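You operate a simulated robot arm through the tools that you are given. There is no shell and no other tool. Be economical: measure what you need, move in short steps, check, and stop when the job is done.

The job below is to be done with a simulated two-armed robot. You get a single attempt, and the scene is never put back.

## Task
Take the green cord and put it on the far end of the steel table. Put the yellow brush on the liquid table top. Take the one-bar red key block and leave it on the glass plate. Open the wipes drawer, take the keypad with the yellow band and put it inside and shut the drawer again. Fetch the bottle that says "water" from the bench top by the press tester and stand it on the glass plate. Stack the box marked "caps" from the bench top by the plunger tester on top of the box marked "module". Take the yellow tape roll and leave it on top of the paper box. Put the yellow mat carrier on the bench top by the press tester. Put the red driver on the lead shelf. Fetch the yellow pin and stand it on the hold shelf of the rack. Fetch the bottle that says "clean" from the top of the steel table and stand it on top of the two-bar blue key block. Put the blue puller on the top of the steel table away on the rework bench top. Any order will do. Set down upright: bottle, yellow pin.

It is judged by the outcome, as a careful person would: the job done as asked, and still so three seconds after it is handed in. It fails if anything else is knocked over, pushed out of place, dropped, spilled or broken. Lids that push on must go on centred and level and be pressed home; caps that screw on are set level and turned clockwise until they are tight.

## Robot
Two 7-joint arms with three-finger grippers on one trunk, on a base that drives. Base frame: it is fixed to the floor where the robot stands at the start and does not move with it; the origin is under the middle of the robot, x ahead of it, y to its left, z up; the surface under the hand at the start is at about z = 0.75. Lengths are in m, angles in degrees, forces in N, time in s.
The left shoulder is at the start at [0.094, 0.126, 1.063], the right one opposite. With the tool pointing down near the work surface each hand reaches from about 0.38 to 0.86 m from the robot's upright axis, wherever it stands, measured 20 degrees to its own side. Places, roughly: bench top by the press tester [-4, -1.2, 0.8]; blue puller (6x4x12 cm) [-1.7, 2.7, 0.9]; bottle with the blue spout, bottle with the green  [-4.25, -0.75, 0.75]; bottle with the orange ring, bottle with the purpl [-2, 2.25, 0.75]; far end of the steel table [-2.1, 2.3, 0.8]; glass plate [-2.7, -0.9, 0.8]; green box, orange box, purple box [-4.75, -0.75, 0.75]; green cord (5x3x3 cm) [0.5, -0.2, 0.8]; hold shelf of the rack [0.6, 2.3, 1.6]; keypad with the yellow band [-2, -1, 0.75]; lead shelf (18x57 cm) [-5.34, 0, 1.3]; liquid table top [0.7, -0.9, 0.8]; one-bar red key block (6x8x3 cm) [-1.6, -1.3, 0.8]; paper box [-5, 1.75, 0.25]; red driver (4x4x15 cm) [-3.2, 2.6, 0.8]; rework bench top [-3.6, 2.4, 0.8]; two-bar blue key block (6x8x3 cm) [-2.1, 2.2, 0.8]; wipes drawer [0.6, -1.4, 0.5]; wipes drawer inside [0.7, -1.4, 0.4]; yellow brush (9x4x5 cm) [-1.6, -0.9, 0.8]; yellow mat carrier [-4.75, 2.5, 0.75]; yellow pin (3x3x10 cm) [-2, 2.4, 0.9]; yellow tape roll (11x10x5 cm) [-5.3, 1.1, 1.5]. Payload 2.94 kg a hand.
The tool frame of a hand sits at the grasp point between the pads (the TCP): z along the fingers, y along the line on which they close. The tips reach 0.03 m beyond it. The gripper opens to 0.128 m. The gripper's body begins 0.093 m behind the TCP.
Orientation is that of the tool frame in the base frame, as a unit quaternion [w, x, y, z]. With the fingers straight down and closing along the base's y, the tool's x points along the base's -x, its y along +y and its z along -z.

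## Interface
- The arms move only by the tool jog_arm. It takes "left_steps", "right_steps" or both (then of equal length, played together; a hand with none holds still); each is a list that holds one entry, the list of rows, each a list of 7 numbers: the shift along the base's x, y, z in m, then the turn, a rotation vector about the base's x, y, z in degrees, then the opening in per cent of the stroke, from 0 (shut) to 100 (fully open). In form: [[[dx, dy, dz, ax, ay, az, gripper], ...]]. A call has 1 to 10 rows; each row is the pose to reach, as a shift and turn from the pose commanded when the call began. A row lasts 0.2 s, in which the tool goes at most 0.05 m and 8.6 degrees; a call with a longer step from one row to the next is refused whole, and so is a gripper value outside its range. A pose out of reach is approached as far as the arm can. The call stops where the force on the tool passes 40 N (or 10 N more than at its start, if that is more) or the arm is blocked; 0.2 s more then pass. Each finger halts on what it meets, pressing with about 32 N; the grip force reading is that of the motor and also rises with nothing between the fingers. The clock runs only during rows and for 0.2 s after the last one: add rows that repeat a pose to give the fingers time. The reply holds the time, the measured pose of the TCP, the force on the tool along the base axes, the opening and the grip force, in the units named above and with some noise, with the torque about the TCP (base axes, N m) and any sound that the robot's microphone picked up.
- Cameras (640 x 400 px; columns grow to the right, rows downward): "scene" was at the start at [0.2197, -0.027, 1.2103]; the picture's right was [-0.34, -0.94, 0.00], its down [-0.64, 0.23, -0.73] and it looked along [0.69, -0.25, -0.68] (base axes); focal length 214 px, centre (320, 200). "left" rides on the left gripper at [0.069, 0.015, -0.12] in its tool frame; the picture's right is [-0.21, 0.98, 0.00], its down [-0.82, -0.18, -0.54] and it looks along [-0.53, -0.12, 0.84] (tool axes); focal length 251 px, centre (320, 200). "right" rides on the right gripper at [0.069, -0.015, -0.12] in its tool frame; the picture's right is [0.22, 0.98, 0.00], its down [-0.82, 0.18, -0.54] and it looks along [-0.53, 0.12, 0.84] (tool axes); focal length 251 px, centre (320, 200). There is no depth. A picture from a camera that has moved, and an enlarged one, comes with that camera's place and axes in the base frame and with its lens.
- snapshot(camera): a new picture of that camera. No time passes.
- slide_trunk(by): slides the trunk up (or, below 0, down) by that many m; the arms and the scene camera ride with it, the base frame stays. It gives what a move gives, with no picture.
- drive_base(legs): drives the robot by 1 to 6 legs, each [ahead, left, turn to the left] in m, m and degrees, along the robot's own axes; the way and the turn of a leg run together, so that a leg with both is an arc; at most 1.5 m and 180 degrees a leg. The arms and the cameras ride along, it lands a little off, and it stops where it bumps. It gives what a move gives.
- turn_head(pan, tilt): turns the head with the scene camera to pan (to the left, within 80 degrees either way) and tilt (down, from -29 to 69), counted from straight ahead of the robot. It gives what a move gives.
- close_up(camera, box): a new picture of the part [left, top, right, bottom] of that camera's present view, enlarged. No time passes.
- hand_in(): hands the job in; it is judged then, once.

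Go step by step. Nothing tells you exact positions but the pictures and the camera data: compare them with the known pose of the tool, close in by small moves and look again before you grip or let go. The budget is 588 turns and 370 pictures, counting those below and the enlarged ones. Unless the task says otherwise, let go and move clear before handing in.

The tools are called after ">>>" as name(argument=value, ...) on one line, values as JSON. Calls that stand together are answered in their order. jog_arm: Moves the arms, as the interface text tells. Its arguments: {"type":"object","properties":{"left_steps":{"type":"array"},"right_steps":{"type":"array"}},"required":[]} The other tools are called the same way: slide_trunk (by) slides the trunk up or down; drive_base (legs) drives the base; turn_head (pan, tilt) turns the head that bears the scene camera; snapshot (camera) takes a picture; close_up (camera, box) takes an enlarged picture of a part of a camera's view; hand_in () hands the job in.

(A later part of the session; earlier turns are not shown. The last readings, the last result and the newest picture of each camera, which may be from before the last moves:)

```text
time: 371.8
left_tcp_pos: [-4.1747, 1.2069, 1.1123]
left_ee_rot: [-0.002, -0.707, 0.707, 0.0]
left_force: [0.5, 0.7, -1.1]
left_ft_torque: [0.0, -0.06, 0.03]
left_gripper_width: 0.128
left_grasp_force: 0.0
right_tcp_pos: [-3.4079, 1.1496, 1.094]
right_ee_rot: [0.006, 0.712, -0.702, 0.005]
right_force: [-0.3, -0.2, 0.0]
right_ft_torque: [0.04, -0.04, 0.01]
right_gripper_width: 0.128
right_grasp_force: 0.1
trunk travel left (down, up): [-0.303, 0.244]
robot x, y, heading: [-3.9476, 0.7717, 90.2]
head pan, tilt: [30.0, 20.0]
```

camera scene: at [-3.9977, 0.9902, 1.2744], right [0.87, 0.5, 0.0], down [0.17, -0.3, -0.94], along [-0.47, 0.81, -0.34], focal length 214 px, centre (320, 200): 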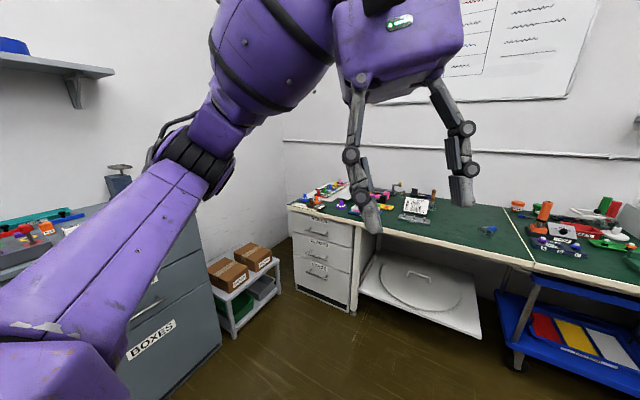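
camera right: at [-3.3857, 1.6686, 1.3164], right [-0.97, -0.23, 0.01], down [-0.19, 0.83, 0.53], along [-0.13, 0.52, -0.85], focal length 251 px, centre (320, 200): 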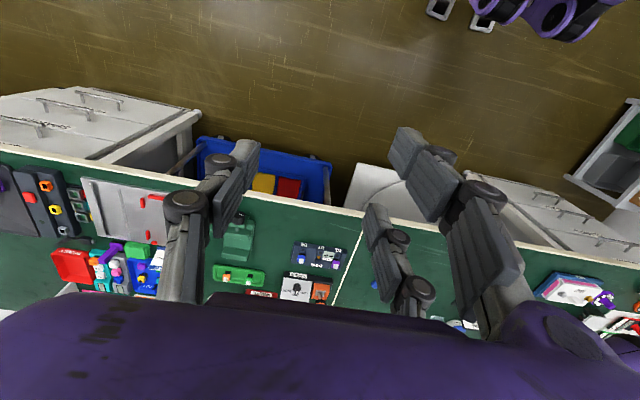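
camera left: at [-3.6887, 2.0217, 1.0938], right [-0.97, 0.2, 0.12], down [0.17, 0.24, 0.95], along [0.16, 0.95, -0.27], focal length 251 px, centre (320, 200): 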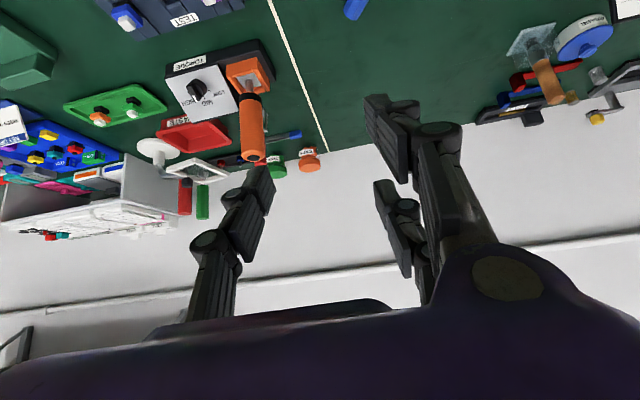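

Now approach the red driver: drive right and forward.

>>> drive_base(legs=[[0, -0.45, 0], [0.85, 0, 0]])

>>> turn_head(pan=-15, tilt=38)

>>> snapshot(camera="scene")

>>> snapshot(camera="right")

```text
time: 380.2
left_tcp_pos: [-3.7176, 2.0624, 1.1127]
left_ee_rot: [-0.001, -0.7, 0.714, 0.0]
left_force: [-0.9, 0.2, -0.5]
left_ft_torque: [-0.01, 0.01, -0.01]
left_gripper_width: 0.1277
left_grasp_force: 0.0
right_tcp_pos: [-2.9548, 1.9905, 1.0935]
right_ee_rot: [-0.006, -0.705, 0.709, -0.005]
right_force: [0.2, -0.2, 0.4]
right_ft_torque: [-0.02, -0.02, 0.04]
right_gripper_width: 0.1278
right_grasp_force: 0.0
trunk travel left (down, up): [-0.303, 0.244]
robot x, y, heading: [-3.5025, 1.6254, 89.0]
head pan, tilt: [30.0, 20.0]
```

```text
time: 381.4
left_tcp_pos: [-3.7181, 2.0615, 1.1128]
left_ee_rot: [-0.001, -0.7, 0.714, -0.001]
left_force: [-0.2, 0.2, 0.0]
left_ft_torque: [-0.03, -0.02, 0.0]
left_gripper_width: 0.1281
left_grasp_force: 0.1
right_tcp_pos: [-2.9539, 1.9891, 1.0927]
right_ee_rot: [-0.006, -0.706, 0.709, -0.005]
right_force: [0.9, -0.3, -0.2]
right_ft_torque: [0.02, 0.02, 0.0]
right_gripper_width: 0.1277
right_grasp_force: 0.0
trunk travel left (down, up): [-0.303, 0.244]
robot x, y, heading: [-3.504, 1.62, 88.8]
head pan, tilt: [-15.0, 38.0]
```

```text
225 pictures are left
camera scene: at [-3.4796, 1.8428, 1.2459], right [0.96, -0.27, 0.0], down [-0.17, -0.59, -0.79], along [0.22, 0.76, -0.62], focal length 214 px, centre (320, 200)
```

scene: 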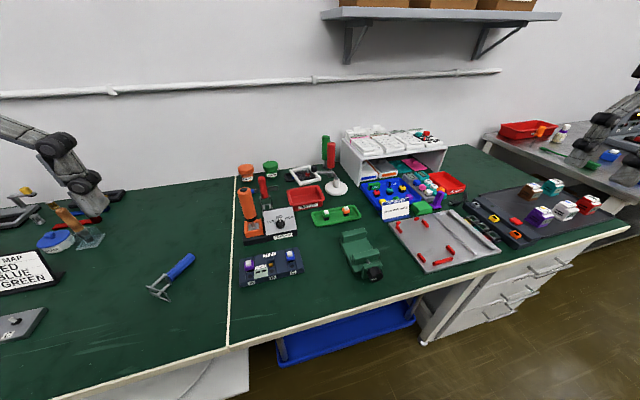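

```text
224 pictures are left
camera right: at [-2.9384, 1.9237, 1.2139], right [-0.98, -0.21, 0.01], down [-0.18, 0.83, 0.53], along [-0.12, 0.52, -0.85], focal length 251 px, centre (320, 200)
```

right: 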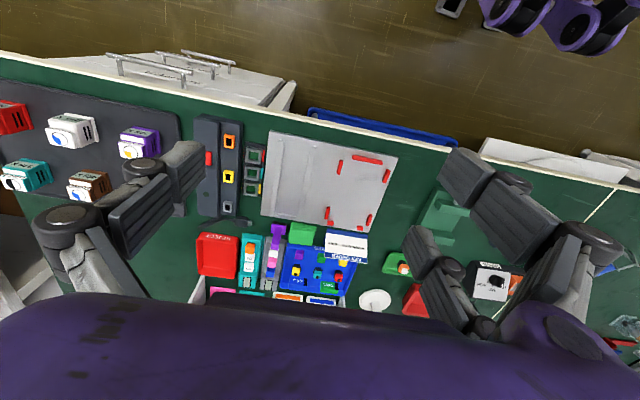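

>>> close_up(camera="scene", box=[225, 120, 385, 240])

```text
3.33 times, centred on (305, 180) of scene
camera zoom: at [-3.4796, 1.8428, 1.2459], right [0.96, -0.27, 0.0], down [-0.17, -0.59, -0.79], along [0.22, 0.76, -0.62], focal length 715 px, centre (370, 267)
```

zoom: 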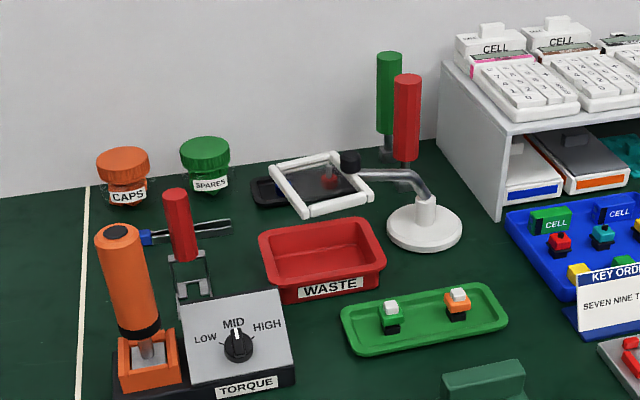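

The red driver stands upright at about (-3.212, 2.609), z 0.75–0.90, with a green one 7 cm behind it. I'll take it with the right hand tilted 30° from vertical so all three fingers bear on its handle. First move the base in.

>>> drive_base(legs=[[0.2, 0, 1.2]])

>>> jog_arm(right_steps=[[[-0.025, 0.03, 0.01, 5, 0, 0, 60], [-0.05, 0.06, 0.02, 10, 0, 0, 50], [-0.075, 0.09, 0.03, 15, 0, 0, 45], [-0.1, 0.12, 0.03, 20, 0, 0, 45], [-0.125, 0.15, 0.03, 25, 0, 0, 45], [-0.15, 0.18, 0.03, 30, 0, 0, 45]]])

>>> snapshot(camera="right")

>>> snapshot(camera="scene")

```text
time: 383.0
left_tcp_pos: [-3.7242, 2.2564, 1.1128]
left_ee_rot: [-0.002, -0.707, 0.707, 0.0]
left_force: [1.1, -0.3, 1.1]
left_ft_torque: [-0.01, -0.01, 0.0]
left_gripper_width: 0.128
left_grasp_force: 0.1
right_tcp_pos: [-2.9589, 2.1988, 1.094]
right_ee_rot: [0.007, 0.712, -0.702, 0.005]
right_force: [1.1, 0.8, -0.6]
right_ft_torque: [-0.03, 0.01, -0.01]
right_gripper_width: 0.1277
right_grasp_force: 0.0
trunk travel left (down, up): [-0.303, 0.244]
robot x, y, heading: [-3.5037, 1.8203, 90.3]
head pan, tilt: [-15.0, 38.0]
```

```text
time: 384.4
left_tcp_pos: [-3.7247, 2.2544, 1.1121]
left_ee_rot: [-0.002, -0.707, 0.708, 0.0]
left_force: [-0.3, -1.1, -0.1]
left_ft_torque: [0.01, 0.0, 0.0]
left_gripper_width: 0.1281
left_grasp_force: 0.0
right_tcp_pos: [-3.1113, 2.3762, 1.1235]
right_ee_rot: [-0.178, 0.689, -0.68, -0.177]
right_force: [-0.4, 0.7, -0.1]
right_ft_torque: [-0.01, 0.01, -0.01]
right_gripper_width: 0.0574
right_grasp_force: 0.2
trunk travel left (down, up): [-0.303, 0.244]
robot x, y, heading: [-3.5064, 1.823, 90.1]
head pan, tilt: [-15.0, 38.0]
```

```text
222 pictures are left
camera right: at [-3.0927, 2.2598, 1.1937], right [-0.97, -0.2, -0.11], down [-0.19, 0.45, 0.87], along [-0.12, 0.87, -0.48], focal length 251 px, centre (320, 200)
```

right: 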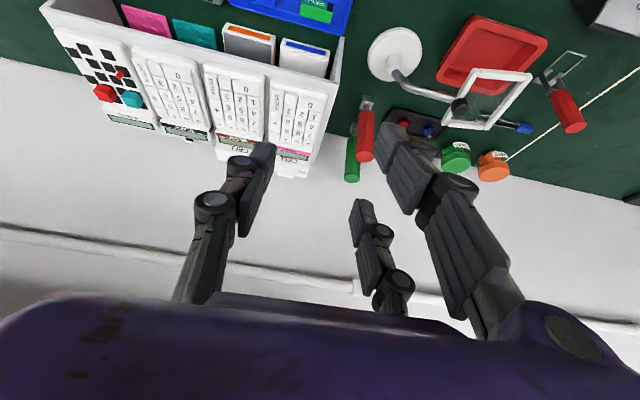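

```text
221 pictures are left
camera scene: at [-3.4829, 2.0413, 1.2458], right [0.97, -0.26, 0.0], down [-0.16, -0.6, -0.79], along [0.2, 0.76, -0.62], focal length 214 px, centre (320, 200)
```

scene: 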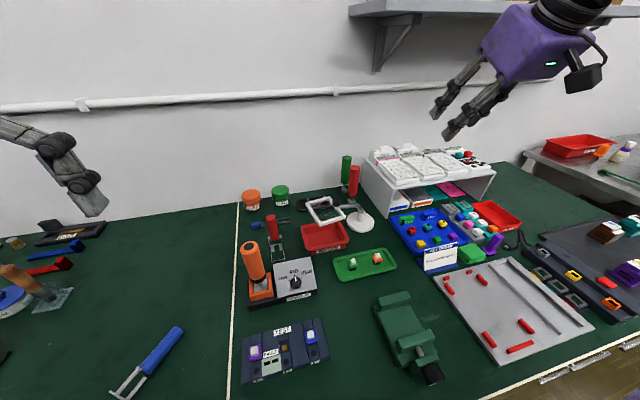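

Confirmed: red driver axis (-3.210, 2.608), handle z ≈ 0.78–0.90. Move to the pre-grasp point above and in front.

>>> jog_arm(right_steps=[[[-0.035, 0.02, 0, 0, 0, 0, 45], [-0.07, 0.04, 0, 0, 0, 0, 45], [-0.099, 0.06, -0.02, 0, 0, 0, 45], [-0.099, 0.09, -0.05, 0, 0, 0, 45], [-0.099, 0.125, -0.085, 0, 0, 0, 45], [-0.099, 0.15, -0.12, 0, 0, 0, 45], [-0.099, 0.164, -0.148, 0, 0, 0, 45]]])

>>> snapshot(camera="right")

>>> close_up(camera="scene", box=[260, 110, 460, 260])

```text
time: 386.0
left_tcp_pos: [-3.7253, 2.2559, 1.1121]
left_ee_rot: [-0.001, -0.706, 0.708, 0.0]
left_force: [0.0, 0.4, 0.1]
left_ft_torque: [-0.03, -0.03, -0.02]
left_gripper_width: 0.1283
left_grasp_force: 0.0
right_tcp_pos: [-3.2094, 2.5422, 0.972]
right_ee_rot: [-0.178, 0.689, -0.679, -0.177]
right_force: [-0.4, 0.6, -0.4]
right_ft_torque: [-0.02, 0.0, -0.02]
right_gripper_width: 0.0575
right_grasp_force: 0.0
trunk travel left (down, up): [-0.303, 0.244]
robot x, y, heading: [-3.5061, 1.8225, 90.0]
head pan, tilt: [-15.0, 38.0]
```

```text
220 pictures are left
camera right: at [-3.1925, 2.4253, 1.0444], right [-0.97, -0.2, -0.11], down [-0.19, 0.45, 0.87], along [-0.13, 0.87, -0.48], focal length 251 px, centre (320, 200)
```

right: 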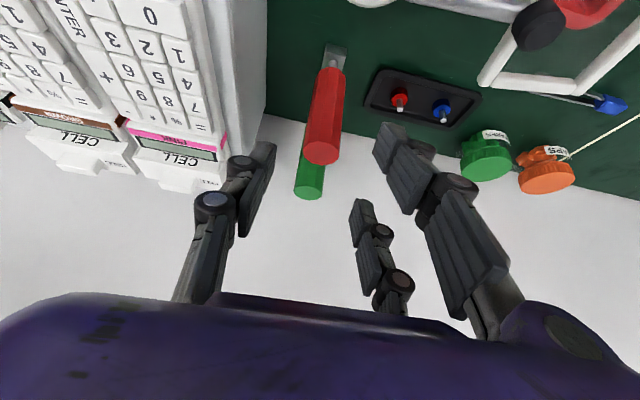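

```text
2.67 times, centred on (360, 185) of scene
camera zoom: at [-3.4821, 2.0415, 1.2458], right [0.97, -0.26, 0.0], down [-0.16, -0.6, -0.79], along [0.2, 0.76, -0.62], focal length 572 px, centre (213, 240)
```

zoom: 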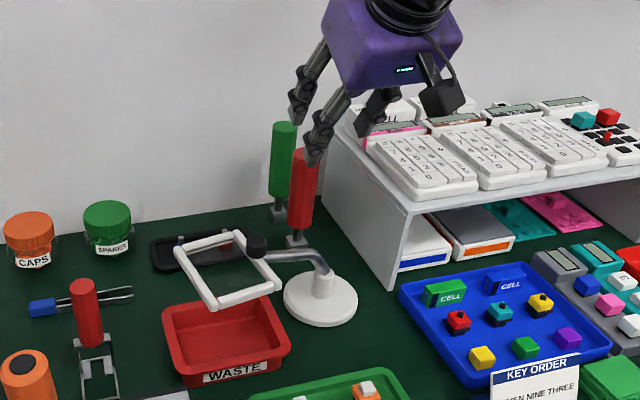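

The organizer's side is only 3 cm from the handle. I'll approach shifted 1 cm left so the single finger just fits, and stay slightly high.

>>> jog_arm(right_steps=[[[-0.01, 0.02, -0.035, 0, 0, 0, 45], [-0.01, 0.035, -0.06, 0, 0, 0, 45], [-0.01, 0.045, -0.078, 0, 0, 0, 45]]])

>>> snapshot(camera="right")

>>> close_up(camera="scene", box=[290, 90, 450, 220])

```text
time: 386.8
left_tcp_pos: [-3.7235, 2.2555, 1.1123]
left_ee_rot: [0.001, 0.707, -0.707, 0.0]
left_force: [-0.3, -0.3, 0.0]
left_ft_torque: [0.02, 0.03, -0.01]
left_gripper_width: 0.1283
left_grasp_force: 0.1
right_tcp_pos: [-3.2189, 2.5879, 0.8975]
right_ee_rot: [-0.177, 0.69, -0.679, -0.177]
right_force: [-0.6, -0.5, -0.5]
right_ft_torque: [-0.03, 0.01, 0.02]
right_gripper_width: 0.0575
right_grasp_force: 0.1
trunk travel left (down, up): [-0.303, 0.244]
robot x, y, heading: [-3.5038, 1.8214, 90.2]
head pan, tilt: [-15.0, 38.0]
```

```text
218 pictures are left
camera right: at [-3.2012, 2.4708, 0.9681], right [-0.97, -0.2, -0.11], down [-0.19, 0.45, 0.87], along [-0.13, 0.87, -0.48], focal length 251 px, centre (320, 200)
```

right: 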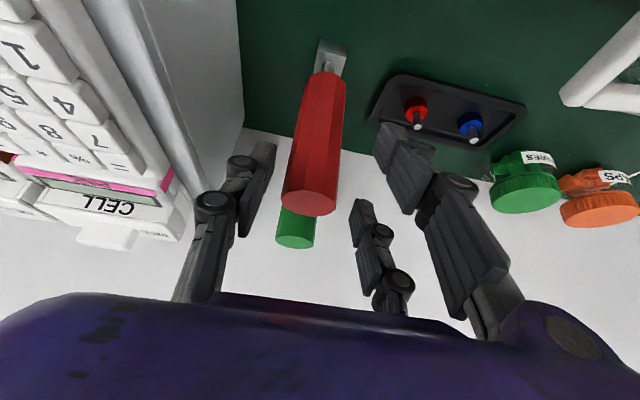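

```text
3.08 times, centred on (370, 155) of scene
camera zoom: at [-3.4821, 2.0415, 1.2458], right [0.97, -0.26, 0.0], down [-0.16, -0.6, -0.79], along [0.2, 0.76, -0.62], focal length 660 px, centre (166, 338)
```

zoom: 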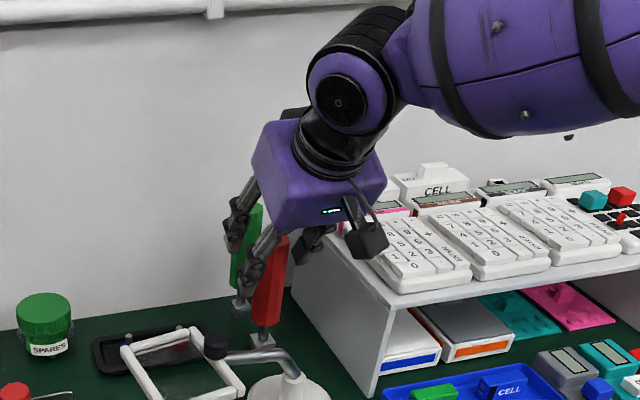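

>>> jog_arm(right_steps=[[[0, 0.01, -0.015, 0, 0, 0, 45], [0, 0.018, -0.028, 0, 0, 0, 45]]])

>>> snapshot(camera="right")

```text
time: 387.4
left_tcp_pos: [-3.7249, 2.2563, 1.1122]
left_ee_rot: [-0.001, -0.707, 0.708, -0.001]
left_force: [0.5, -1.0, -0.2]
left_ft_torque: [0.01, 0.01, 0.01]
left_gripper_width: 0.1279
left_grasp_force: 0.2
right_tcp_pos: [-3.2178, 2.6047, 0.8695]
right_ee_rot: [-0.179, 0.689, -0.679, -0.178]
right_force: [-0.1, 0.4, 0.7]
right_ft_torque: [-0.02, -0.05, 0.01]
right_gripper_width: 0.0577
right_grasp_force: 0.1
trunk travel left (down, up): [-0.303, 0.244]
robot x, y, heading: [-3.4997, 1.823, 90.0]
head pan, tilt: [-15.0, 38.0]
```

```text
216 pictures are left
camera right: at [-3.2013, 2.4878, 0.9408], right [-0.97, -0.2, -0.11], down [-0.19, 0.45, 0.87], along [-0.13, 0.87, -0.48], focal length 251 px, centre (320, 200)
```

right: 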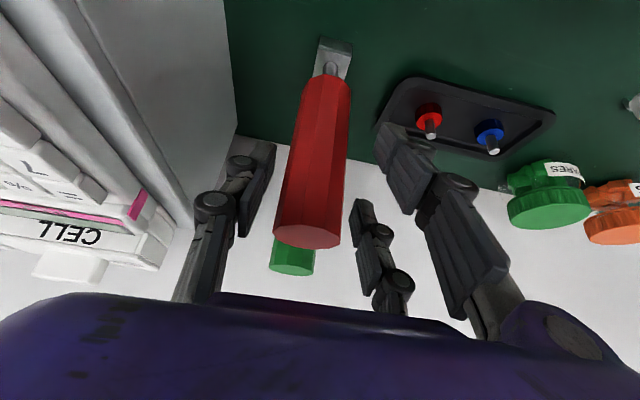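

>>> jog_arm(right_steps=[[[0, 0.006, -0.008, 0, 0, 0, 45], [0.004, 0.006, -0.008, 0, 0, 0, 39], [0.008, 0.006, -0.008, 0, 0, 0, 33], [0.01, 0.006, -0.008, 0, 0, 0, 27], [0.01, 0.006, -0.008, 0, 0, 0, 15], [0.01, 0.006, -0.008, 0, 0, 0, 0], [0.01, 0.006, -0.008, 0, 0, 0, 0]]])

>>> snapshot(camera="right")

```text
time: 389.0
left_tcp_pos: [-3.725, 2.2561, 1.1113]
left_ee_rot: [0.001, 0.707, -0.707, 0.0]
left_force: [0.8, 0.0, -0.3]
left_ft_torque: [-0.02, -0.01, 0.0]
left_gripper_width: 0.1279
left_grasp_force: 0.0
right_tcp_pos: [-3.2089, 2.611, 0.8633]
right_ee_rot: [-0.179, 0.689, -0.679, -0.177]
right_force: [-1.2, 0.8, 1.0]
right_ft_torque: [0.02, 0.19, -0.03]
right_gripper_width: 0.0305
right_grasp_force: 31.6
trunk travel left (down, up): [-0.303, 0.244]
robot x, y, heading: [-3.5031, 1.8196, 90.0]
head pan, tilt: [-15.0, 38.0]
```

```text
215 pictures are left
camera right: at [-3.1921, 2.4932, 0.9329], right [-0.97, -0.2, -0.11], down [-0.19, 0.45, 0.87], along [-0.13, 0.87, -0.48], focal length 251 px, centre (320, 200)
```

right: 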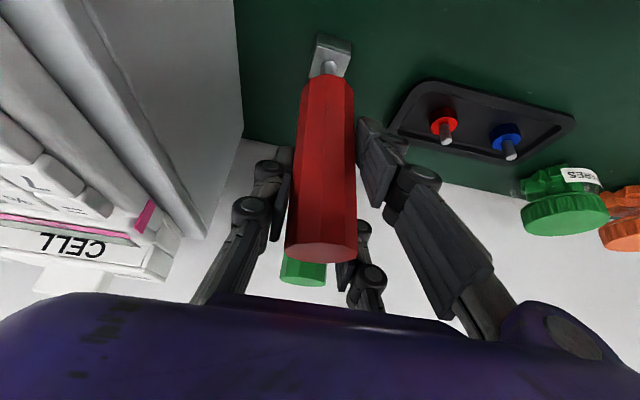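

Gripped firmly. Lift straight up.

>>> jog_arm(right_steps=[[[-0.002, 0, 0.02, 0, 0, 0, 0], [-0.004, 0, 0.05, 0, 0, 0, 0], [-0.004, 0, 0.09, 0, 0, 0, 0], [-0.004, -0.01, 0.13, 0, 0, 0, 0], [-0.004, -0.03, 0.17, 0, 0, 0, 0], [-0.004, -0.06, 0.2, 0, 0, 0, 0], [-0.004, -0.1, 0.22, 0, 0, 0, 0], [-0.004, -0.14, 0.24, 0, 0, 0, 0], [-0.004, -0.18, 0.25, 0, 0, 0, 0]]])

>>> snapshot(camera="scene")

```text
time: 391.0
left_tcp_pos: [-3.7249, 2.2541, 1.1132]
left_ee_rot: [0.001, 0.707, -0.707, -0.001]
left_force: [-0.4, -0.2, -0.4]
left_ft_torque: [0.03, 0.0, 0.0]
left_gripper_width: 0.1279
left_grasp_force: 0.1
right_tcp_pos: [-3.2136, 2.4287, 1.1099]
right_ee_rot: [-0.178, 0.689, -0.679, -0.177]
right_force: [0.2, 0.7, -1.3]
right_ft_torque: [0.04, -0.03, 0.0]
right_gripper_width: 0.0304
right_grasp_force: 32.4
trunk travel left (down, up): [-0.303, 0.244]
robot x, y, heading: [-3.5028, 1.8199, 90.2]
head pan, tilt: [-15.0, 38.0]
```

```text
214 pictures are left
camera scene: at [-3.4818, 2.0396, 1.2461], right [0.97, -0.26, 0.0], down [-0.16, -0.59, -0.79], along [0.2, 0.76, -0.62], focal length 214 px, centre (320, 200)
```

scene: 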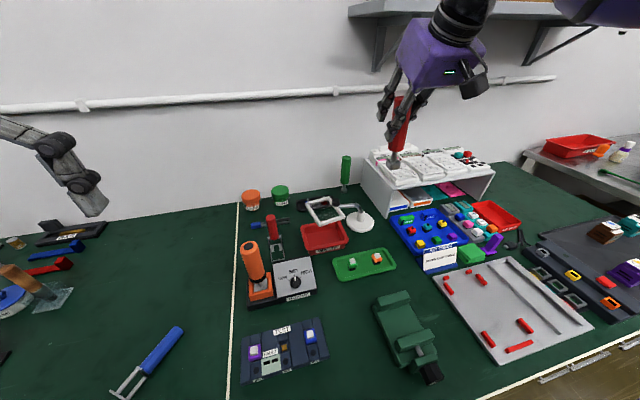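

The red driver is held and everything else is untouched. Now go left to find the yellow mat carrier.

>>> drive_base(legs=[[-0.35, 0, 0], [0, 0.95, 0]])

>>> turn_head(pan=15, tilt=35)

>>> snapshot(camera="scene")

```text
time: 401.4
left_tcp_pos: [-4.6637, 1.9061, 1.1132]
left_ee_rot: [-0.001, -0.705, 0.709, 0.0]
left_force: [0.1, -0.1, 0.6]
left_ft_torque: [0.04, 0.05, -0.01]
left_gripper_width: 0.1279
left_grasp_force: 0.1
right_tcp_pos: [-4.1512, 2.0795, 1.1098]
right_ee_rot: [-0.179, 0.688, -0.681, -0.177]
right_force: [1.1, -0.2, -0.3]
right_ft_torque: [-0.01, 0.01, -0.01]
right_gripper_width: 0.0308
right_grasp_force: 31.8
trunk travel left (down, up): [-0.303, 0.244]
robot x, y, heading: [-4.4489, 1.4743, 89.7]
head pan, tilt: [-15.0, 38.0]
```

```text
time: 402.4
left_tcp_pos: [-4.6638, 1.9077, 1.1122]
left_ee_rot: [-0.001, -0.706, 0.709, 0.0]
left_force: [0.2, -0.7, 0.5]
left_ft_torque: [0.0, -0.01, 0.01]
left_gripper_width: 0.1282
left_grasp_force: 0.0
right_tcp_pos: [-4.1516, 2.0783, 1.1104]
right_ee_rot: [-0.179, 0.688, -0.681, -0.177]
right_force: [-0.2, -0.2, 0.5]
right_ft_torque: [0.0, -0.02, -0.02]
right_gripper_width: 0.0306
right_grasp_force: 31.8
trunk travel left (down, up): [-0.303, 0.244]
robot x, y, heading: [-4.4447, 1.4744, 89.7]
head pan, tilt: [15.0, 35.0]
```

```text
213 pictures are left
camera scene: at [-4.4673, 1.6927, 1.2505], right [0.97, 0.26, 0.0], down [0.15, -0.55, -0.82], along [-0.21, 0.79, -0.57], focal length 214 px, centre (320, 200)
```

scene: 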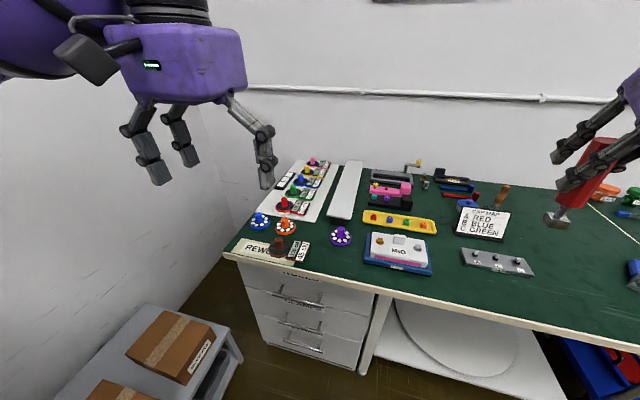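

>>> close_up(camera="scene", box=[220, 140, 450, 280])

```text
2.78 times, centred on (335, 210) of scene
camera zoom: at [-4.4673, 1.6927, 1.2505], right [0.97, 0.26, 0.0], down [0.15, -0.55, -0.82], along [-0.21, 0.79, -0.57], focal length 597 px, centre (278, 172)
```

zoom: 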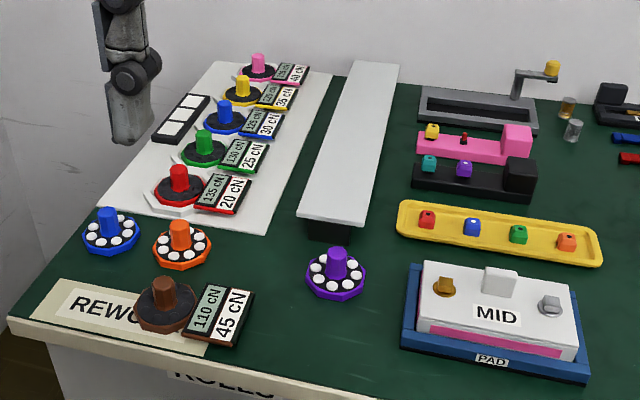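

>>> close_up(camera="scene", box=[280, 150, 345, 195])

```text
8.89 times, centred on (312, 172) of scene
camera zoom: at [-4.4673, 1.6927, 1.2505], right [0.97, 0.26, 0.0], down [0.15, -0.55, -0.82], along [-0.21, 0.79, -0.57], focal length 1906 px, centre (387, 444)
```

zoom: 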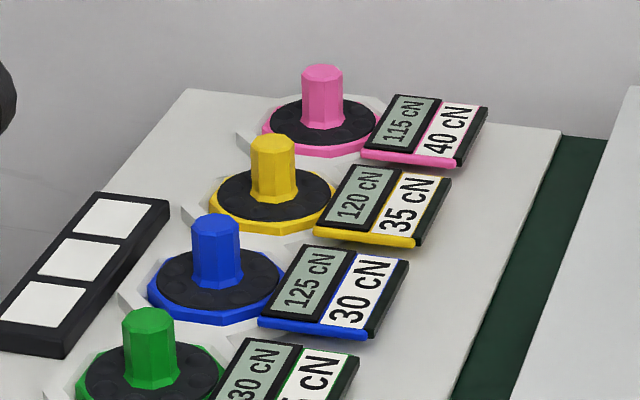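

The yellow mat carrier is the yellow-knobbed disc at about (-4.757, 2.547). I'll drive in and look from above with the left hand.

>>> drive_base(legs=[[0.32, 0.04, 0]])

>>> jog_arm(left_steps=[[[-0.02, 0.04, -0.01, 0, 0, 0, 60], [-0.04, 0.08, -0.02, 0, 0, 0, 50], [-0.06, 0.12, -0.03, 0, 0, 0, 50], [-0.06, 0.16, -0.04, 0, 0, 0, 50], [-0.06, 0.2, -0.06, 0, 0, 0, 50]]])

>>> snapshot(camera="left")

```text
time: 404.5
left_tcp_pos: [-4.7048, 2.2257, 1.1136]
left_ee_rot: [-0.001, -0.707, 0.708, -0.001]
left_force: [0.8, 0.0, -0.5]
left_ft_torque: [-0.02, 0.02, -0.01]
left_gripper_width: 0.1279
left_grasp_force: 0.0
right_tcp_pos: [-4.1929, 2.3998, 1.1092]
right_ee_rot: [-0.179, 0.688, -0.68, -0.178]
right_force: [-0.9, 0.5, -0.5]
right_ft_torque: [0.03, 0.01, -0.04]
right_gripper_width: 0.0307
right_grasp_force: 32.5
trunk travel left (down, up): [-0.303, 0.244]
robot x, y, heading: [-4.484, 1.792, 89.8]
head pan, tilt: [15.0, 35.0]
```

```text
time: 405.7
left_tcp_pos: [-4.7658, 2.4246, 1.0532]
left_ee_rot: [-0.002, -0.706, 0.708, 0.001]
left_force: [-0.6, -0.5, 0.3]
left_ft_torque: [-0.04, 0.01, 0.0]
left_gripper_width: 0.0638
left_grasp_force: 0.1
right_tcp_pos: [-4.1925, 2.4005, 1.1079]
right_ee_rot: [-0.177, 0.689, -0.68, -0.177]
right_force: [-0.3, 0.4, -0.7]
right_ft_torque: [-0.02, 0.01, -0.01]
right_gripper_width: 0.0305
right_grasp_force: 31.8
trunk travel left (down, up): [-0.303, 0.244]
robot x, y, heading: [-4.4817, 1.7941, 90.1]
head pan, tilt: [15.0, 35.0]
```

```text
210 pictures are left
camera left: at [-4.7819, 2.3572, 1.1736], right [-0.98, 0.22, 0.0], down [0.18, 0.82, 0.54], along [0.11, 0.53, -0.84], focal length 251 px, centre (320, 200)
```

left: 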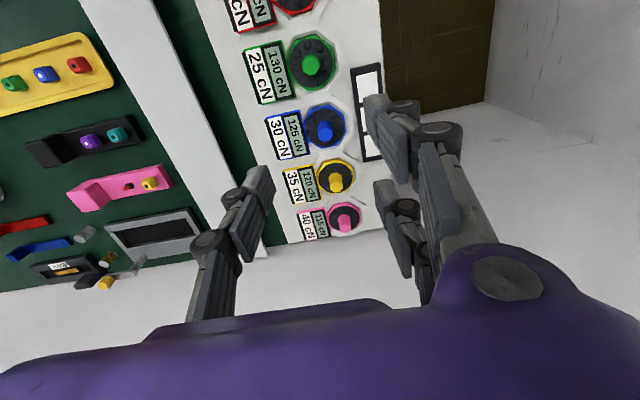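

>>> close_up(camera="left", box=[270, 90, 390, 250])

```text
2.50 times, centred on (330, 170) of left
camera zoom: at [-4.7819, 2.3572, 1.1736], right [-0.98, 0.22, 0.0], down [0.18, 0.82, 0.54], along [0.11, 0.53, -0.84], focal length 629 px, centre (295, 275)
```

zoom: 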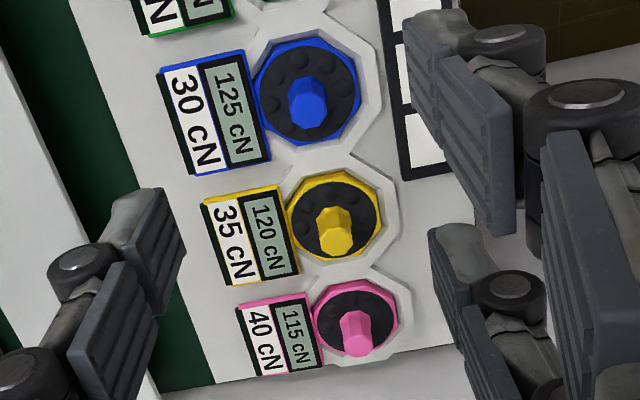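

The knob is at about (-4.767, 2.571), z 0.765–0.80. I'll move the base 6 cm closer and offset the hand 1.5 cm so the knob sits between the single finger and one of the pair.

>>> drive_base(legs=[[0.06, 0, 0]])

>>> jog_arm(left_steps=[[[0, 0.03, -0.03, 0, 0, 0, 45], [0, 0.06, -0.06, 0, 0, 0, 45], [0, 0.073, -0.1, 0, 0, 0, 45], [0, 0.073, -0.14, 0, 0, 0, 45], [0, 0.073, -0.175, 0, 0, 0, 45]]])

>>> close_up(camera="left", box=[200, 40, 460, 260])

```text
time: 406.6
left_tcp_pos: [-4.7649, 2.4355, 1.0541]
left_ee_rot: [-0.001, -0.706, 0.708, 0.0]
left_force: [-0.5, 0.5, -0.7]
left_ft_torque: [-0.01, 0.01, 0.01]
left_gripper_width: 0.0641
left_grasp_force: 0.1
right_tcp_pos: [-4.1924, 2.4104, 1.1085]
right_ee_rot: [-0.179, 0.688, -0.68, -0.177]
right_force: [0.8, 0.4, -0.1]
right_ft_torque: [0.0, -0.01, 0.0]
right_gripper_width: 0.0304
right_grasp_force: 32.0
trunk travel left (down, up): [-0.303, 0.244]
robot x, y, heading: [-4.4866, 1.8014, 90.1]
head pan, tilt: [15.0, 35.0]
stopped in leg 1: the robot was blocked; the commanded pose is now the measured one
```

```text
time: 407.8
left_tcp_pos: [-4.767, 2.5071, 0.8812]
left_ee_rot: [-0.002, -0.706, 0.708, 0.0]
left_force: [-0.4, 0.3, -0.1]
left_ft_torque: [0.02, -0.01, -0.01]
left_gripper_width: 0.0572
left_grasp_force: 0.0
right_tcp_pos: [-4.1913, 2.4091, 1.1106]
right_ee_rot: [-0.179, 0.688, -0.68, -0.176]
right_force: [0.2, 0.4, -0.5]
right_ft_torque: [0.03, -0.03, -0.02]
right_gripper_width: 0.0305
right_grasp_force: 31.5
trunk travel left (down, up): [-0.303, 0.244]
robot x, y, heading: [-4.4852, 1.8015, 90.2]
head pan, tilt: [15.0, 35.0]
```

```text
1.82 times, centred on (330, 150) of left
camera zoom: at [-4.7834, 2.4398, 1.0015], right [-0.98, 0.22, 0.0], down [0.18, 0.82, 0.54], along [0.12, 0.53, -0.84], focal length 457 px, centre (302, 291)
```

zoom: 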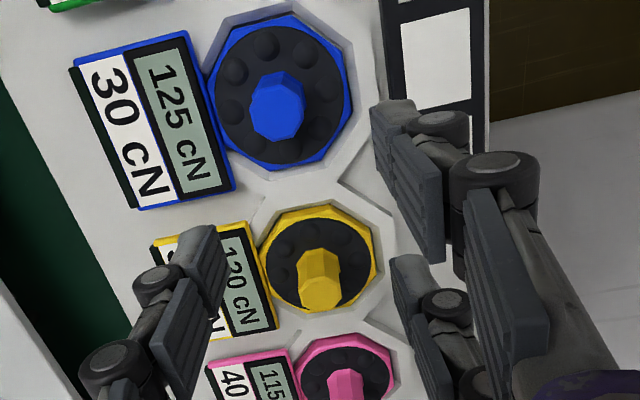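

>>> jog_arm(left_steps=[[[0.001, 0.02, -0.02, 0, 0, 0, 45], [0.001, 0.04, -0.04, 0, 0, 0, 42], [0.001, 0.047, -0.06, 0, 0, 0, 40], [0.001, 0.047, -0.072, 0, 0, 0, 40]]])

>>> close_up(camera="left", box=[200, 60, 460, 280])

```text
time: 408.8
left_tcp_pos: [-4.7633, 2.5541, 0.8081]
left_ee_rot: [-0.001, -0.706, 0.708, 0.001]
left_force: [-0.2, -0.7, 0.0]
left_ft_torque: [-0.01, -0.02, -0.01]
left_gripper_width: 0.0512
left_grasp_force: 0.0
right_tcp_pos: [-4.1917, 2.4099, 1.1093]
right_ee_rot: [-0.179, 0.689, -0.68, -0.177]
right_force: [-0.2, -0.1, 0.0]
right_ft_torque: [0.03, 0.0, -0.01]
right_gripper_width: 0.0304
right_grasp_force: 32.2
trunk travel left (down, up): [-0.303, 0.244]
robot x, y, heading: [-4.4838, 1.8035, 89.9]
head pan, tilt: [15.0, 35.0]
```

```text
1.82 times, centred on (330, 170) of left
camera zoom: at [-4.781, 2.4861, 0.9281], right [-0.98, 0.22, 0.0], down [0.18, 0.82, 0.54], along [0.12, 0.53, -0.84], focal length 457 px, centre (302, 254)
```

zoom: 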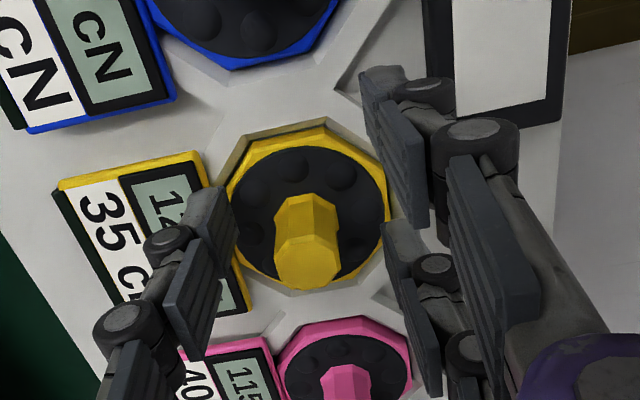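

Aligned. Close and lift gently.

>>> jog_arm(left_steps=[[[-0.001, 0, -0.004, 0, 0, 0, 38], [-0.001, 0, -0.006, 0, 0, 0, 25], [-0.001, 0, -0.006, 0, 0, 0, 12], [-0.001, 0, -0.006, 0, 0, 0, 0], [-0.001, 0, -0.006, 0, 0, 0, 0], [-0.001, 0, -0.006, 0, 0, 0, 0]]])

>>> close_up(camera="left", box=[200, 60, 460, 280])

```text
time: 410.2
left_tcp_pos: [-4.765, 2.5541, 0.8034]
left_ee_rot: [-0.001, -0.707, 0.708, 0.001]
left_force: [-1.5, -1.7, 1.9]
left_ft_torque: [0.01, 0.0, 0.12]
left_gripper_width: 0.02
left_grasp_force: 32.1
right_tcp_pos: [-4.1917, 2.4088, 1.1114]
right_ee_rot: [-0.179, 0.688, -0.68, -0.177]
right_force: [0.1, -0.3, -0.4]
right_ft_torque: [0.03, 0.01, 0.04]
right_gripper_width: 0.0304
right_grasp_force: 32.2
trunk travel left (down, up): [-0.303, 0.244]
robot x, y, heading: [-4.4856, 1.799, 90.0]
head pan, tilt: [15.0, 35.0]
```

```text
1.82 times, centred on (330, 170) of left
camera zoom: at [-4.7819, 2.4856, 0.9225], right [-0.98, 0.22, 0.0], down [0.18, 0.82, 0.54], along [0.11, 0.53, -0.84], focal length 457 px, centre (302, 254)
```

zoom: 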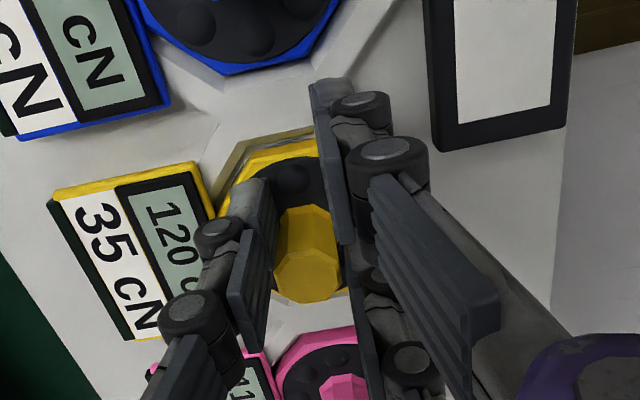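

>>> jog_arm(left_steps=[[[0, 0, 0.01, 0, 0, 0, 0], [0, 0, 0.025, 0, 0, 0, 0], [0, 0, 0.04, 0, 0, 0, 0], [0, 0, 0.06, 0, 0, 0, 0]]])

>>> snapshot(camera="left")

```text
time: 411.2
left_tcp_pos: [-4.7656, 2.5534, 0.8622]
left_ee_rot: [-0.002, -0.706, 0.708, 0.0]
left_force: [0.2, -1.1, 0.2]
left_ft_torque: [0.03, -0.01, -0.02]
left_gripper_width: 0.0
left_grasp_force: 3.0
right_tcp_pos: [-4.1915, 2.4086, 1.1101]
right_ee_rot: [-0.179, 0.689, -0.68, -0.176]
right_force: [-0.7, -0.1, -0.8]
right_ft_torque: [0.02, 0.02, 0.0]
right_gripper_width: 0.0305
right_grasp_force: 31.9
trunk travel left (down, up): [-0.303, 0.244]
robot x, y, heading: [-4.4847, 1.7999, 90.1]
head pan, tilt: [15.0, 35.0]
```

```text
205 pictures are left
camera left: at [-4.7815, 2.4851, 0.9828], right [-0.98, 0.22, 0.0], down [0.18, 0.82, 0.54], along [0.11, 0.53, -0.84], focal length 251 px, centre (320, 200)
```

left: 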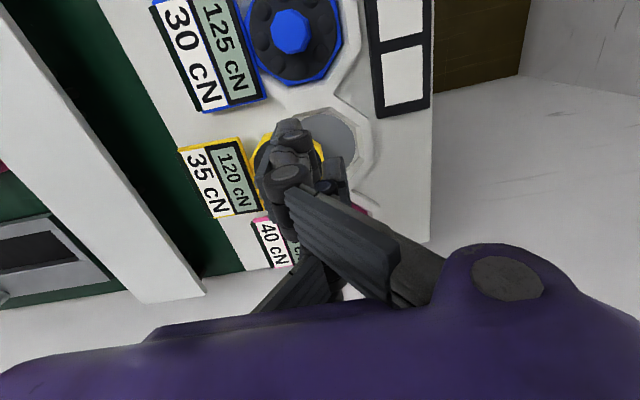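

The knob slipped out; the disc came out of its recess and shifted toward its tag. Let me open, rise and look.

>>> jog_arm(left_steps=[[[0, 0, 0.03, 0, 0, 0, 0], [0, -0.02, 0.07, 0, 0, 0, 10], [0, -0.05, 0.11, 0, 0, 0, 40], [0, -0.08, 0.13, 0, 0, 0, 60]]])

>>> snapshot(camera="left")

>>> close_up(camera="left", box=[220, 80, 400, 220])

```text
time: 412.2
left_tcp_pos: [-4.7637, 2.4732, 0.9916]
left_ee_rot: [-0.001, -0.706, 0.708, 0.001]
left_force: [-0.7, -0.1, -0.1]
left_ft_torque: [0.02, -0.01, 0.01]
left_gripper_width: 0.0751
left_grasp_force: 0.0
right_tcp_pos: [-4.1918, 2.4084, 1.1104]
right_ee_rot: [-0.179, 0.689, -0.68, -0.177]
right_force: [-0.5, 0.0, 0.2]
right_ft_torque: [0.02, -0.04, -0.01]
right_gripper_width: 0.0303
right_grasp_force: 32.0
trunk travel left (down, up): [-0.303, 0.244]
robot x, y, heading: [-4.4828, 1.7973, 90.1]
head pan, tilt: [15.0, 35.0]
```

```text
204 pictures are left
camera left: at [-4.7808, 2.4032, 1.1119], right [-0.98, 0.22, 0.0], down [0.18, 0.82, 0.54], along [0.12, 0.53, -0.84], focal length 251 px, centre (320, 200)
```

left: 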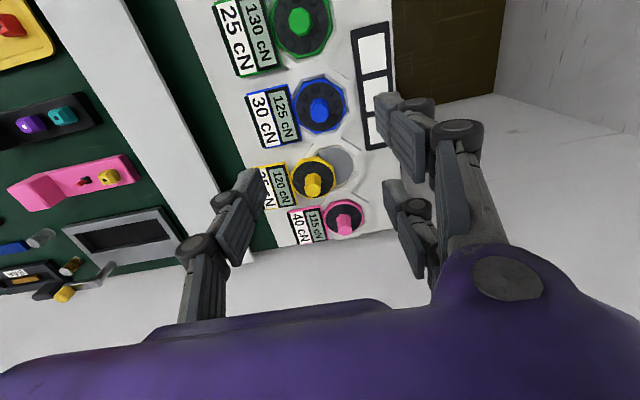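

```text
2.86 times, centred on (310, 150) of left
camera zoom: at [-4.7808, 2.4032, 1.1119], right [-0.98, 0.22, 0.0], down [0.18, 0.82, 0.54], along [0.12, 0.53, -0.84], focal length 718 px, centre (349, 343)
```

zoom: 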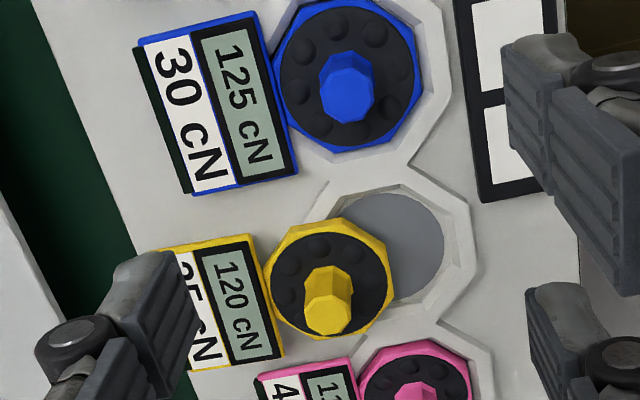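

The carrier is one piece (disc plus tag), now shifted 27 mm right. I'll grip it flat across its width near the middle: turn the left hand -90° so it closes along y, above about (-4.69, 2.58).

>>> jog_arm(left_steps=[[[0.008, 0.01, 0, 0, 0, -8.6, 65], [0.016, 0.02, 0, 0, 0, -17.2, 70], [0.024, 0.03, 0, 0, 0, -25.8, 75], [0.032, 0.04, 0, 0, 0, -34.4, 75], [0.04, 0.05, 0, 0, 0, -43, 75], [0.048, 0.06, 0, 0, 0, -51.6, 75], [0.056, 0.07, 0, 0, 0, -60.2, 75], [0.064, 0.08, 0, 0, 0, -68.8, 75], [0.07, 0.09, 0, 0, 0, -77.4, 75], [0.074, 0.1, 0, 0, 0, -86, 75]]])

>>> jog_arm(left_steps=[[[0, 0.005, -0.02, 0, 0, -4, 70], [0, 0.007, -0.05, 0, 0, -4, 68]]])

>>> snapshot(camera="left")

```text
time: 414.4
left_tcp_pos: [-4.6919, 2.5744, 0.9918]
left_ee_rot: [-0.001, -0.033, 0.999, 0.001]
left_force: [0.5, -0.5, -0.6]
left_ft_torque: [-0.01, 0.03, 0.03]
left_gripper_width: 0.0957
left_grasp_force: 0.0
right_tcp_pos: [-4.1921, 2.4096, 1.1106]
right_ee_rot: [-0.179, 0.689, -0.68, -0.177]
right_force: [-0.1, -0.2, -0.2]
right_ft_torque: [0.03, 0.05, 0.01]
right_gripper_width: 0.0303
right_grasp_force: 32.0
trunk travel left (down, up): [-0.303, 0.244]
robot x, y, heading: [-4.483, 1.8029, 89.9]
head pan, tilt: [15.0, 35.0]
```

```text
time: 415.0
left_tcp_pos: [-4.6918, 2.5802, 0.9415]
left_ee_rot: [0.0, 0.001, 1.0, 0.0]
left_force: [0.3, -1.0, -0.4]
left_ft_torque: [-0.02, 0.0, -0.02]
left_gripper_width: 0.0871
left_grasp_force: 0.0
right_tcp_pos: [-4.1928, 2.4094, 1.1098]
right_ee_rot: [-0.18, 0.688, -0.68, -0.177]
right_force: [-1.0, 0.4, -0.9]
right_ft_torque: [-0.03, 0.0, -0.01]
right_gripper_width: 0.0302
right_grasp_force: 31.9
trunk travel left (down, up): [-0.303, 0.244]
robot x, y, heading: [-4.483, 1.7976, 89.8]
head pan, tilt: [15.0, 35.0]
```

```text
202 pictures are left
camera left: at [-4.7617, 2.5953, 1.0618], right [0.22, 0.98, 0.0], down [0.82, -0.18, 0.54], along [0.53, -0.12, -0.84], focal length 251 px, centre (320, 200)
```

left: 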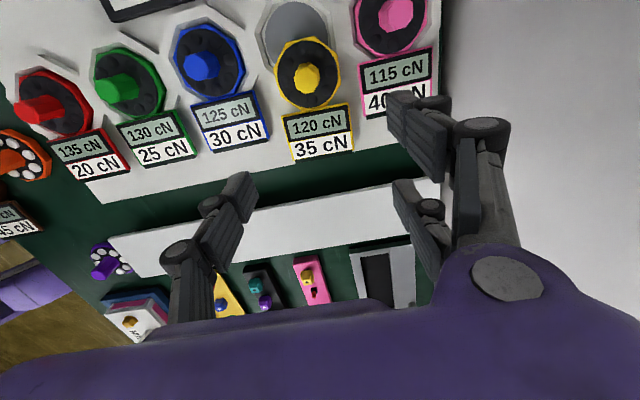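

The tag spans y 2.537–2.608 with ~22 mm gaps to its neighbours. I'll centre at (-4.69, 2.573) with a 84 mm opening and descend.

>>> jog_arm(left_steps=[[[0.002, -0.007, -0.04, 0, 0, 0, 66], [0.002, -0.007, -0.08, 0, 0, 0, 66], [0.002, -0.007, -0.115, 0, 0, 0, 66]]])

>>> snapshot(camera="left")

```text
time: 415.8
left_tcp_pos: [-4.6873, 2.5716, 0.8239]
left_ee_rot: [0.0, 0.001, 1.0, 0.002]
left_force: [-0.4, 0.3, -0.5]
left_ft_torque: [-0.05, 0.0, 0.0]
left_gripper_width: 0.0842
left_grasp_force: 0.2
right_tcp_pos: [-4.1928, 2.4098, 1.1102]
right_ee_rot: [-0.178, 0.688, -0.681, -0.176]
right_force: [0.8, -0.6, -0.4]
right_ft_torque: [-0.01, 0.0, -0.01]
right_gripper_width: 0.0301
right_grasp_force: 31.9
trunk travel left (down, up): [-0.303, 0.244]
robot x, y, heading: [-4.4849, 1.8047, 89.9]
head pan, tilt: [15.0, 35.0]
```

```text
201 pictures are left
camera left: at [-4.7578, 2.5874, 0.9451], right [0.22, 0.98, 0.0], down [0.82, -0.18, 0.54], along [0.53, -0.11, -0.84], focal length 251 px, centre (320, 200)
```

left: 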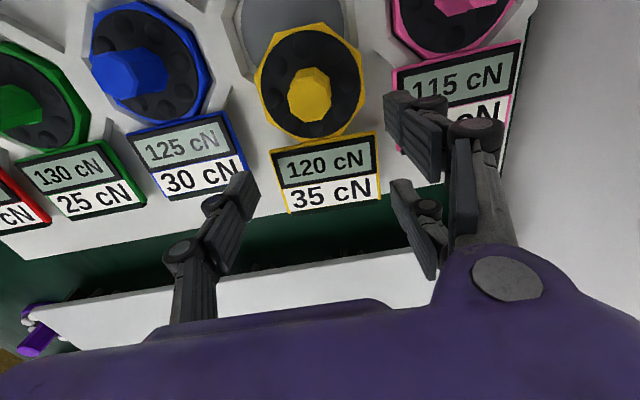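

>>> jog_arm(left_steps=[[[0, 0, -0.012, 0, 0, 0, 66], [0, 0, -0.02, 0, 0, 0, 66], [0, 0, -0.026, 0, 0, 0, 66]]])

>>> close_up(camera="left", box=[180, 20, 480, 260])

```text
time: 416.6
left_tcp_pos: [-4.6892, 2.5736, 0.8]
left_ee_rot: [-0.001, 0.001, 1.0, 0.001]
left_force: [0.1, 0.2, -0.8]
left_ft_torque: [0.02, -0.03, -0.02]
left_gripper_width: 0.0848
left_grasp_force: 0.0
right_tcp_pos: [-4.1918, 2.4086, 1.1101]
right_ee_rot: [-0.178, 0.689, -0.68, -0.177]
right_force: [-0.4, -0.8, -1.7]
right_ft_torque: [0.0, -0.02, 0.01]
right_gripper_width: 0.0303
right_grasp_force: 32.0
trunk travel left (down, up): [-0.303, 0.244]
robot x, y, heading: [-4.4836, 1.7985, 89.9]
head pan, tilt: [15.0, 35.0]
```

```text
1.67 times, centred on (330, 140) of left
camera zoom: at [-4.7588, 2.589, 0.9203], right [0.22, 0.98, 0.0], down [0.82, -0.18, 0.54], along [0.53, -0.12, -0.84], focal length 419 px, centre (303, 300)
```

zoom: 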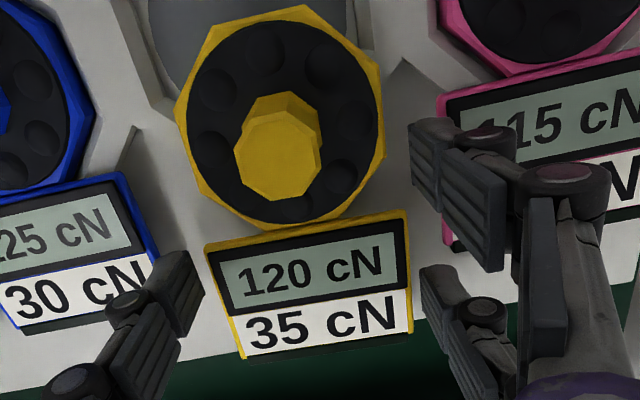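

>>> jog_arm(left_steps=[[[0, -0.001, -0.004, 0, 0, 0, 66], [0, -0.001, -0.008, 0, 0, 0, 66], [0, -0.001, -0.011, 0, 0, 0, 66], [0, -0.001, -0.014, 0, 0, 0, 66]]])

```text
time: 417.6
left_tcp_pos: [-4.6885, 2.5745, 0.7871]
left_ee_rot: [0.0, 0.001, 1.0, 0.002]
left_force: [-0.2, 1.2, 0.1]
left_ft_torque: [0.04, 0.02, -0.02]
left_gripper_width: 0.0842
left_grasp_force: 0.1
right_tcp_pos: [-4.1913, 2.4091, 1.1107]
right_ee_rot: [-0.179, 0.689, -0.68, -0.177]
right_force: [0.0, 0.0, 0.1]
right_ft_torque: [-0.02, -0.01, 0.0]
right_gripper_width: 0.0304
right_grasp_force: 31.9
trunk travel left (down, up): [-0.303, 0.244]
robot x, y, heading: [-4.4819, 1.8005, 89.9]
head pan, tilt: [15.0, 35.0]
```

>>> jog_arm(left_steps=[[[0, 0, 0, 0, 0, 0, 55], [0, 0, 0, 0, 0, 0, 45], [0, 0, 0, 0, 0, 0, 20], [0, 0, 0, 0, 0, 0, 0], [0, 0, 0, 0, 0, 0, 0]]])

>>> close_up(camera="left", box=[180, 20, 480, 260])

```text
time: 418.8
left_tcp_pos: [-4.6888, 2.5728, 0.7868]
left_ee_rot: [0.0, 0.001, 1.0, 0.001]
left_force: [0.3, -0.4, 2.2]
left_ft_torque: [-0.05, 0.04, -0.01]
left_gripper_width: 0.0741
left_grasp_force: 31.7
right_tcp_pos: [-4.1922, 2.41, 1.1118]
right_ee_rot: [-0.179, 0.689, -0.68, -0.176]
right_force: [-0.2, -0.2, -1.4]
right_ft_torque: [-0.02, 0.02, 0.02]
right_gripper_width: 0.0303
right_grasp_force: 31.3
trunk travel left (down, up): [-0.303, 0.244]
robot x, y, heading: [-4.4843, 1.8022, 89.9]
head pan, tilt: [15.0, 35.0]
```

```text
1.67 times, centred on (330, 140) of left
camera zoom: at [-4.7597, 2.5884, 0.9072], right [0.22, 0.98, 0.0], down [0.82, -0.18, 0.54], along [0.53, -0.11, -0.84], focal length 419 px, centre (303, 300)
```

zoom: 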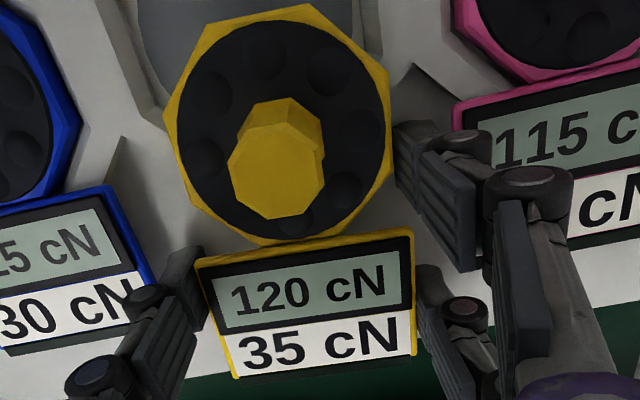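

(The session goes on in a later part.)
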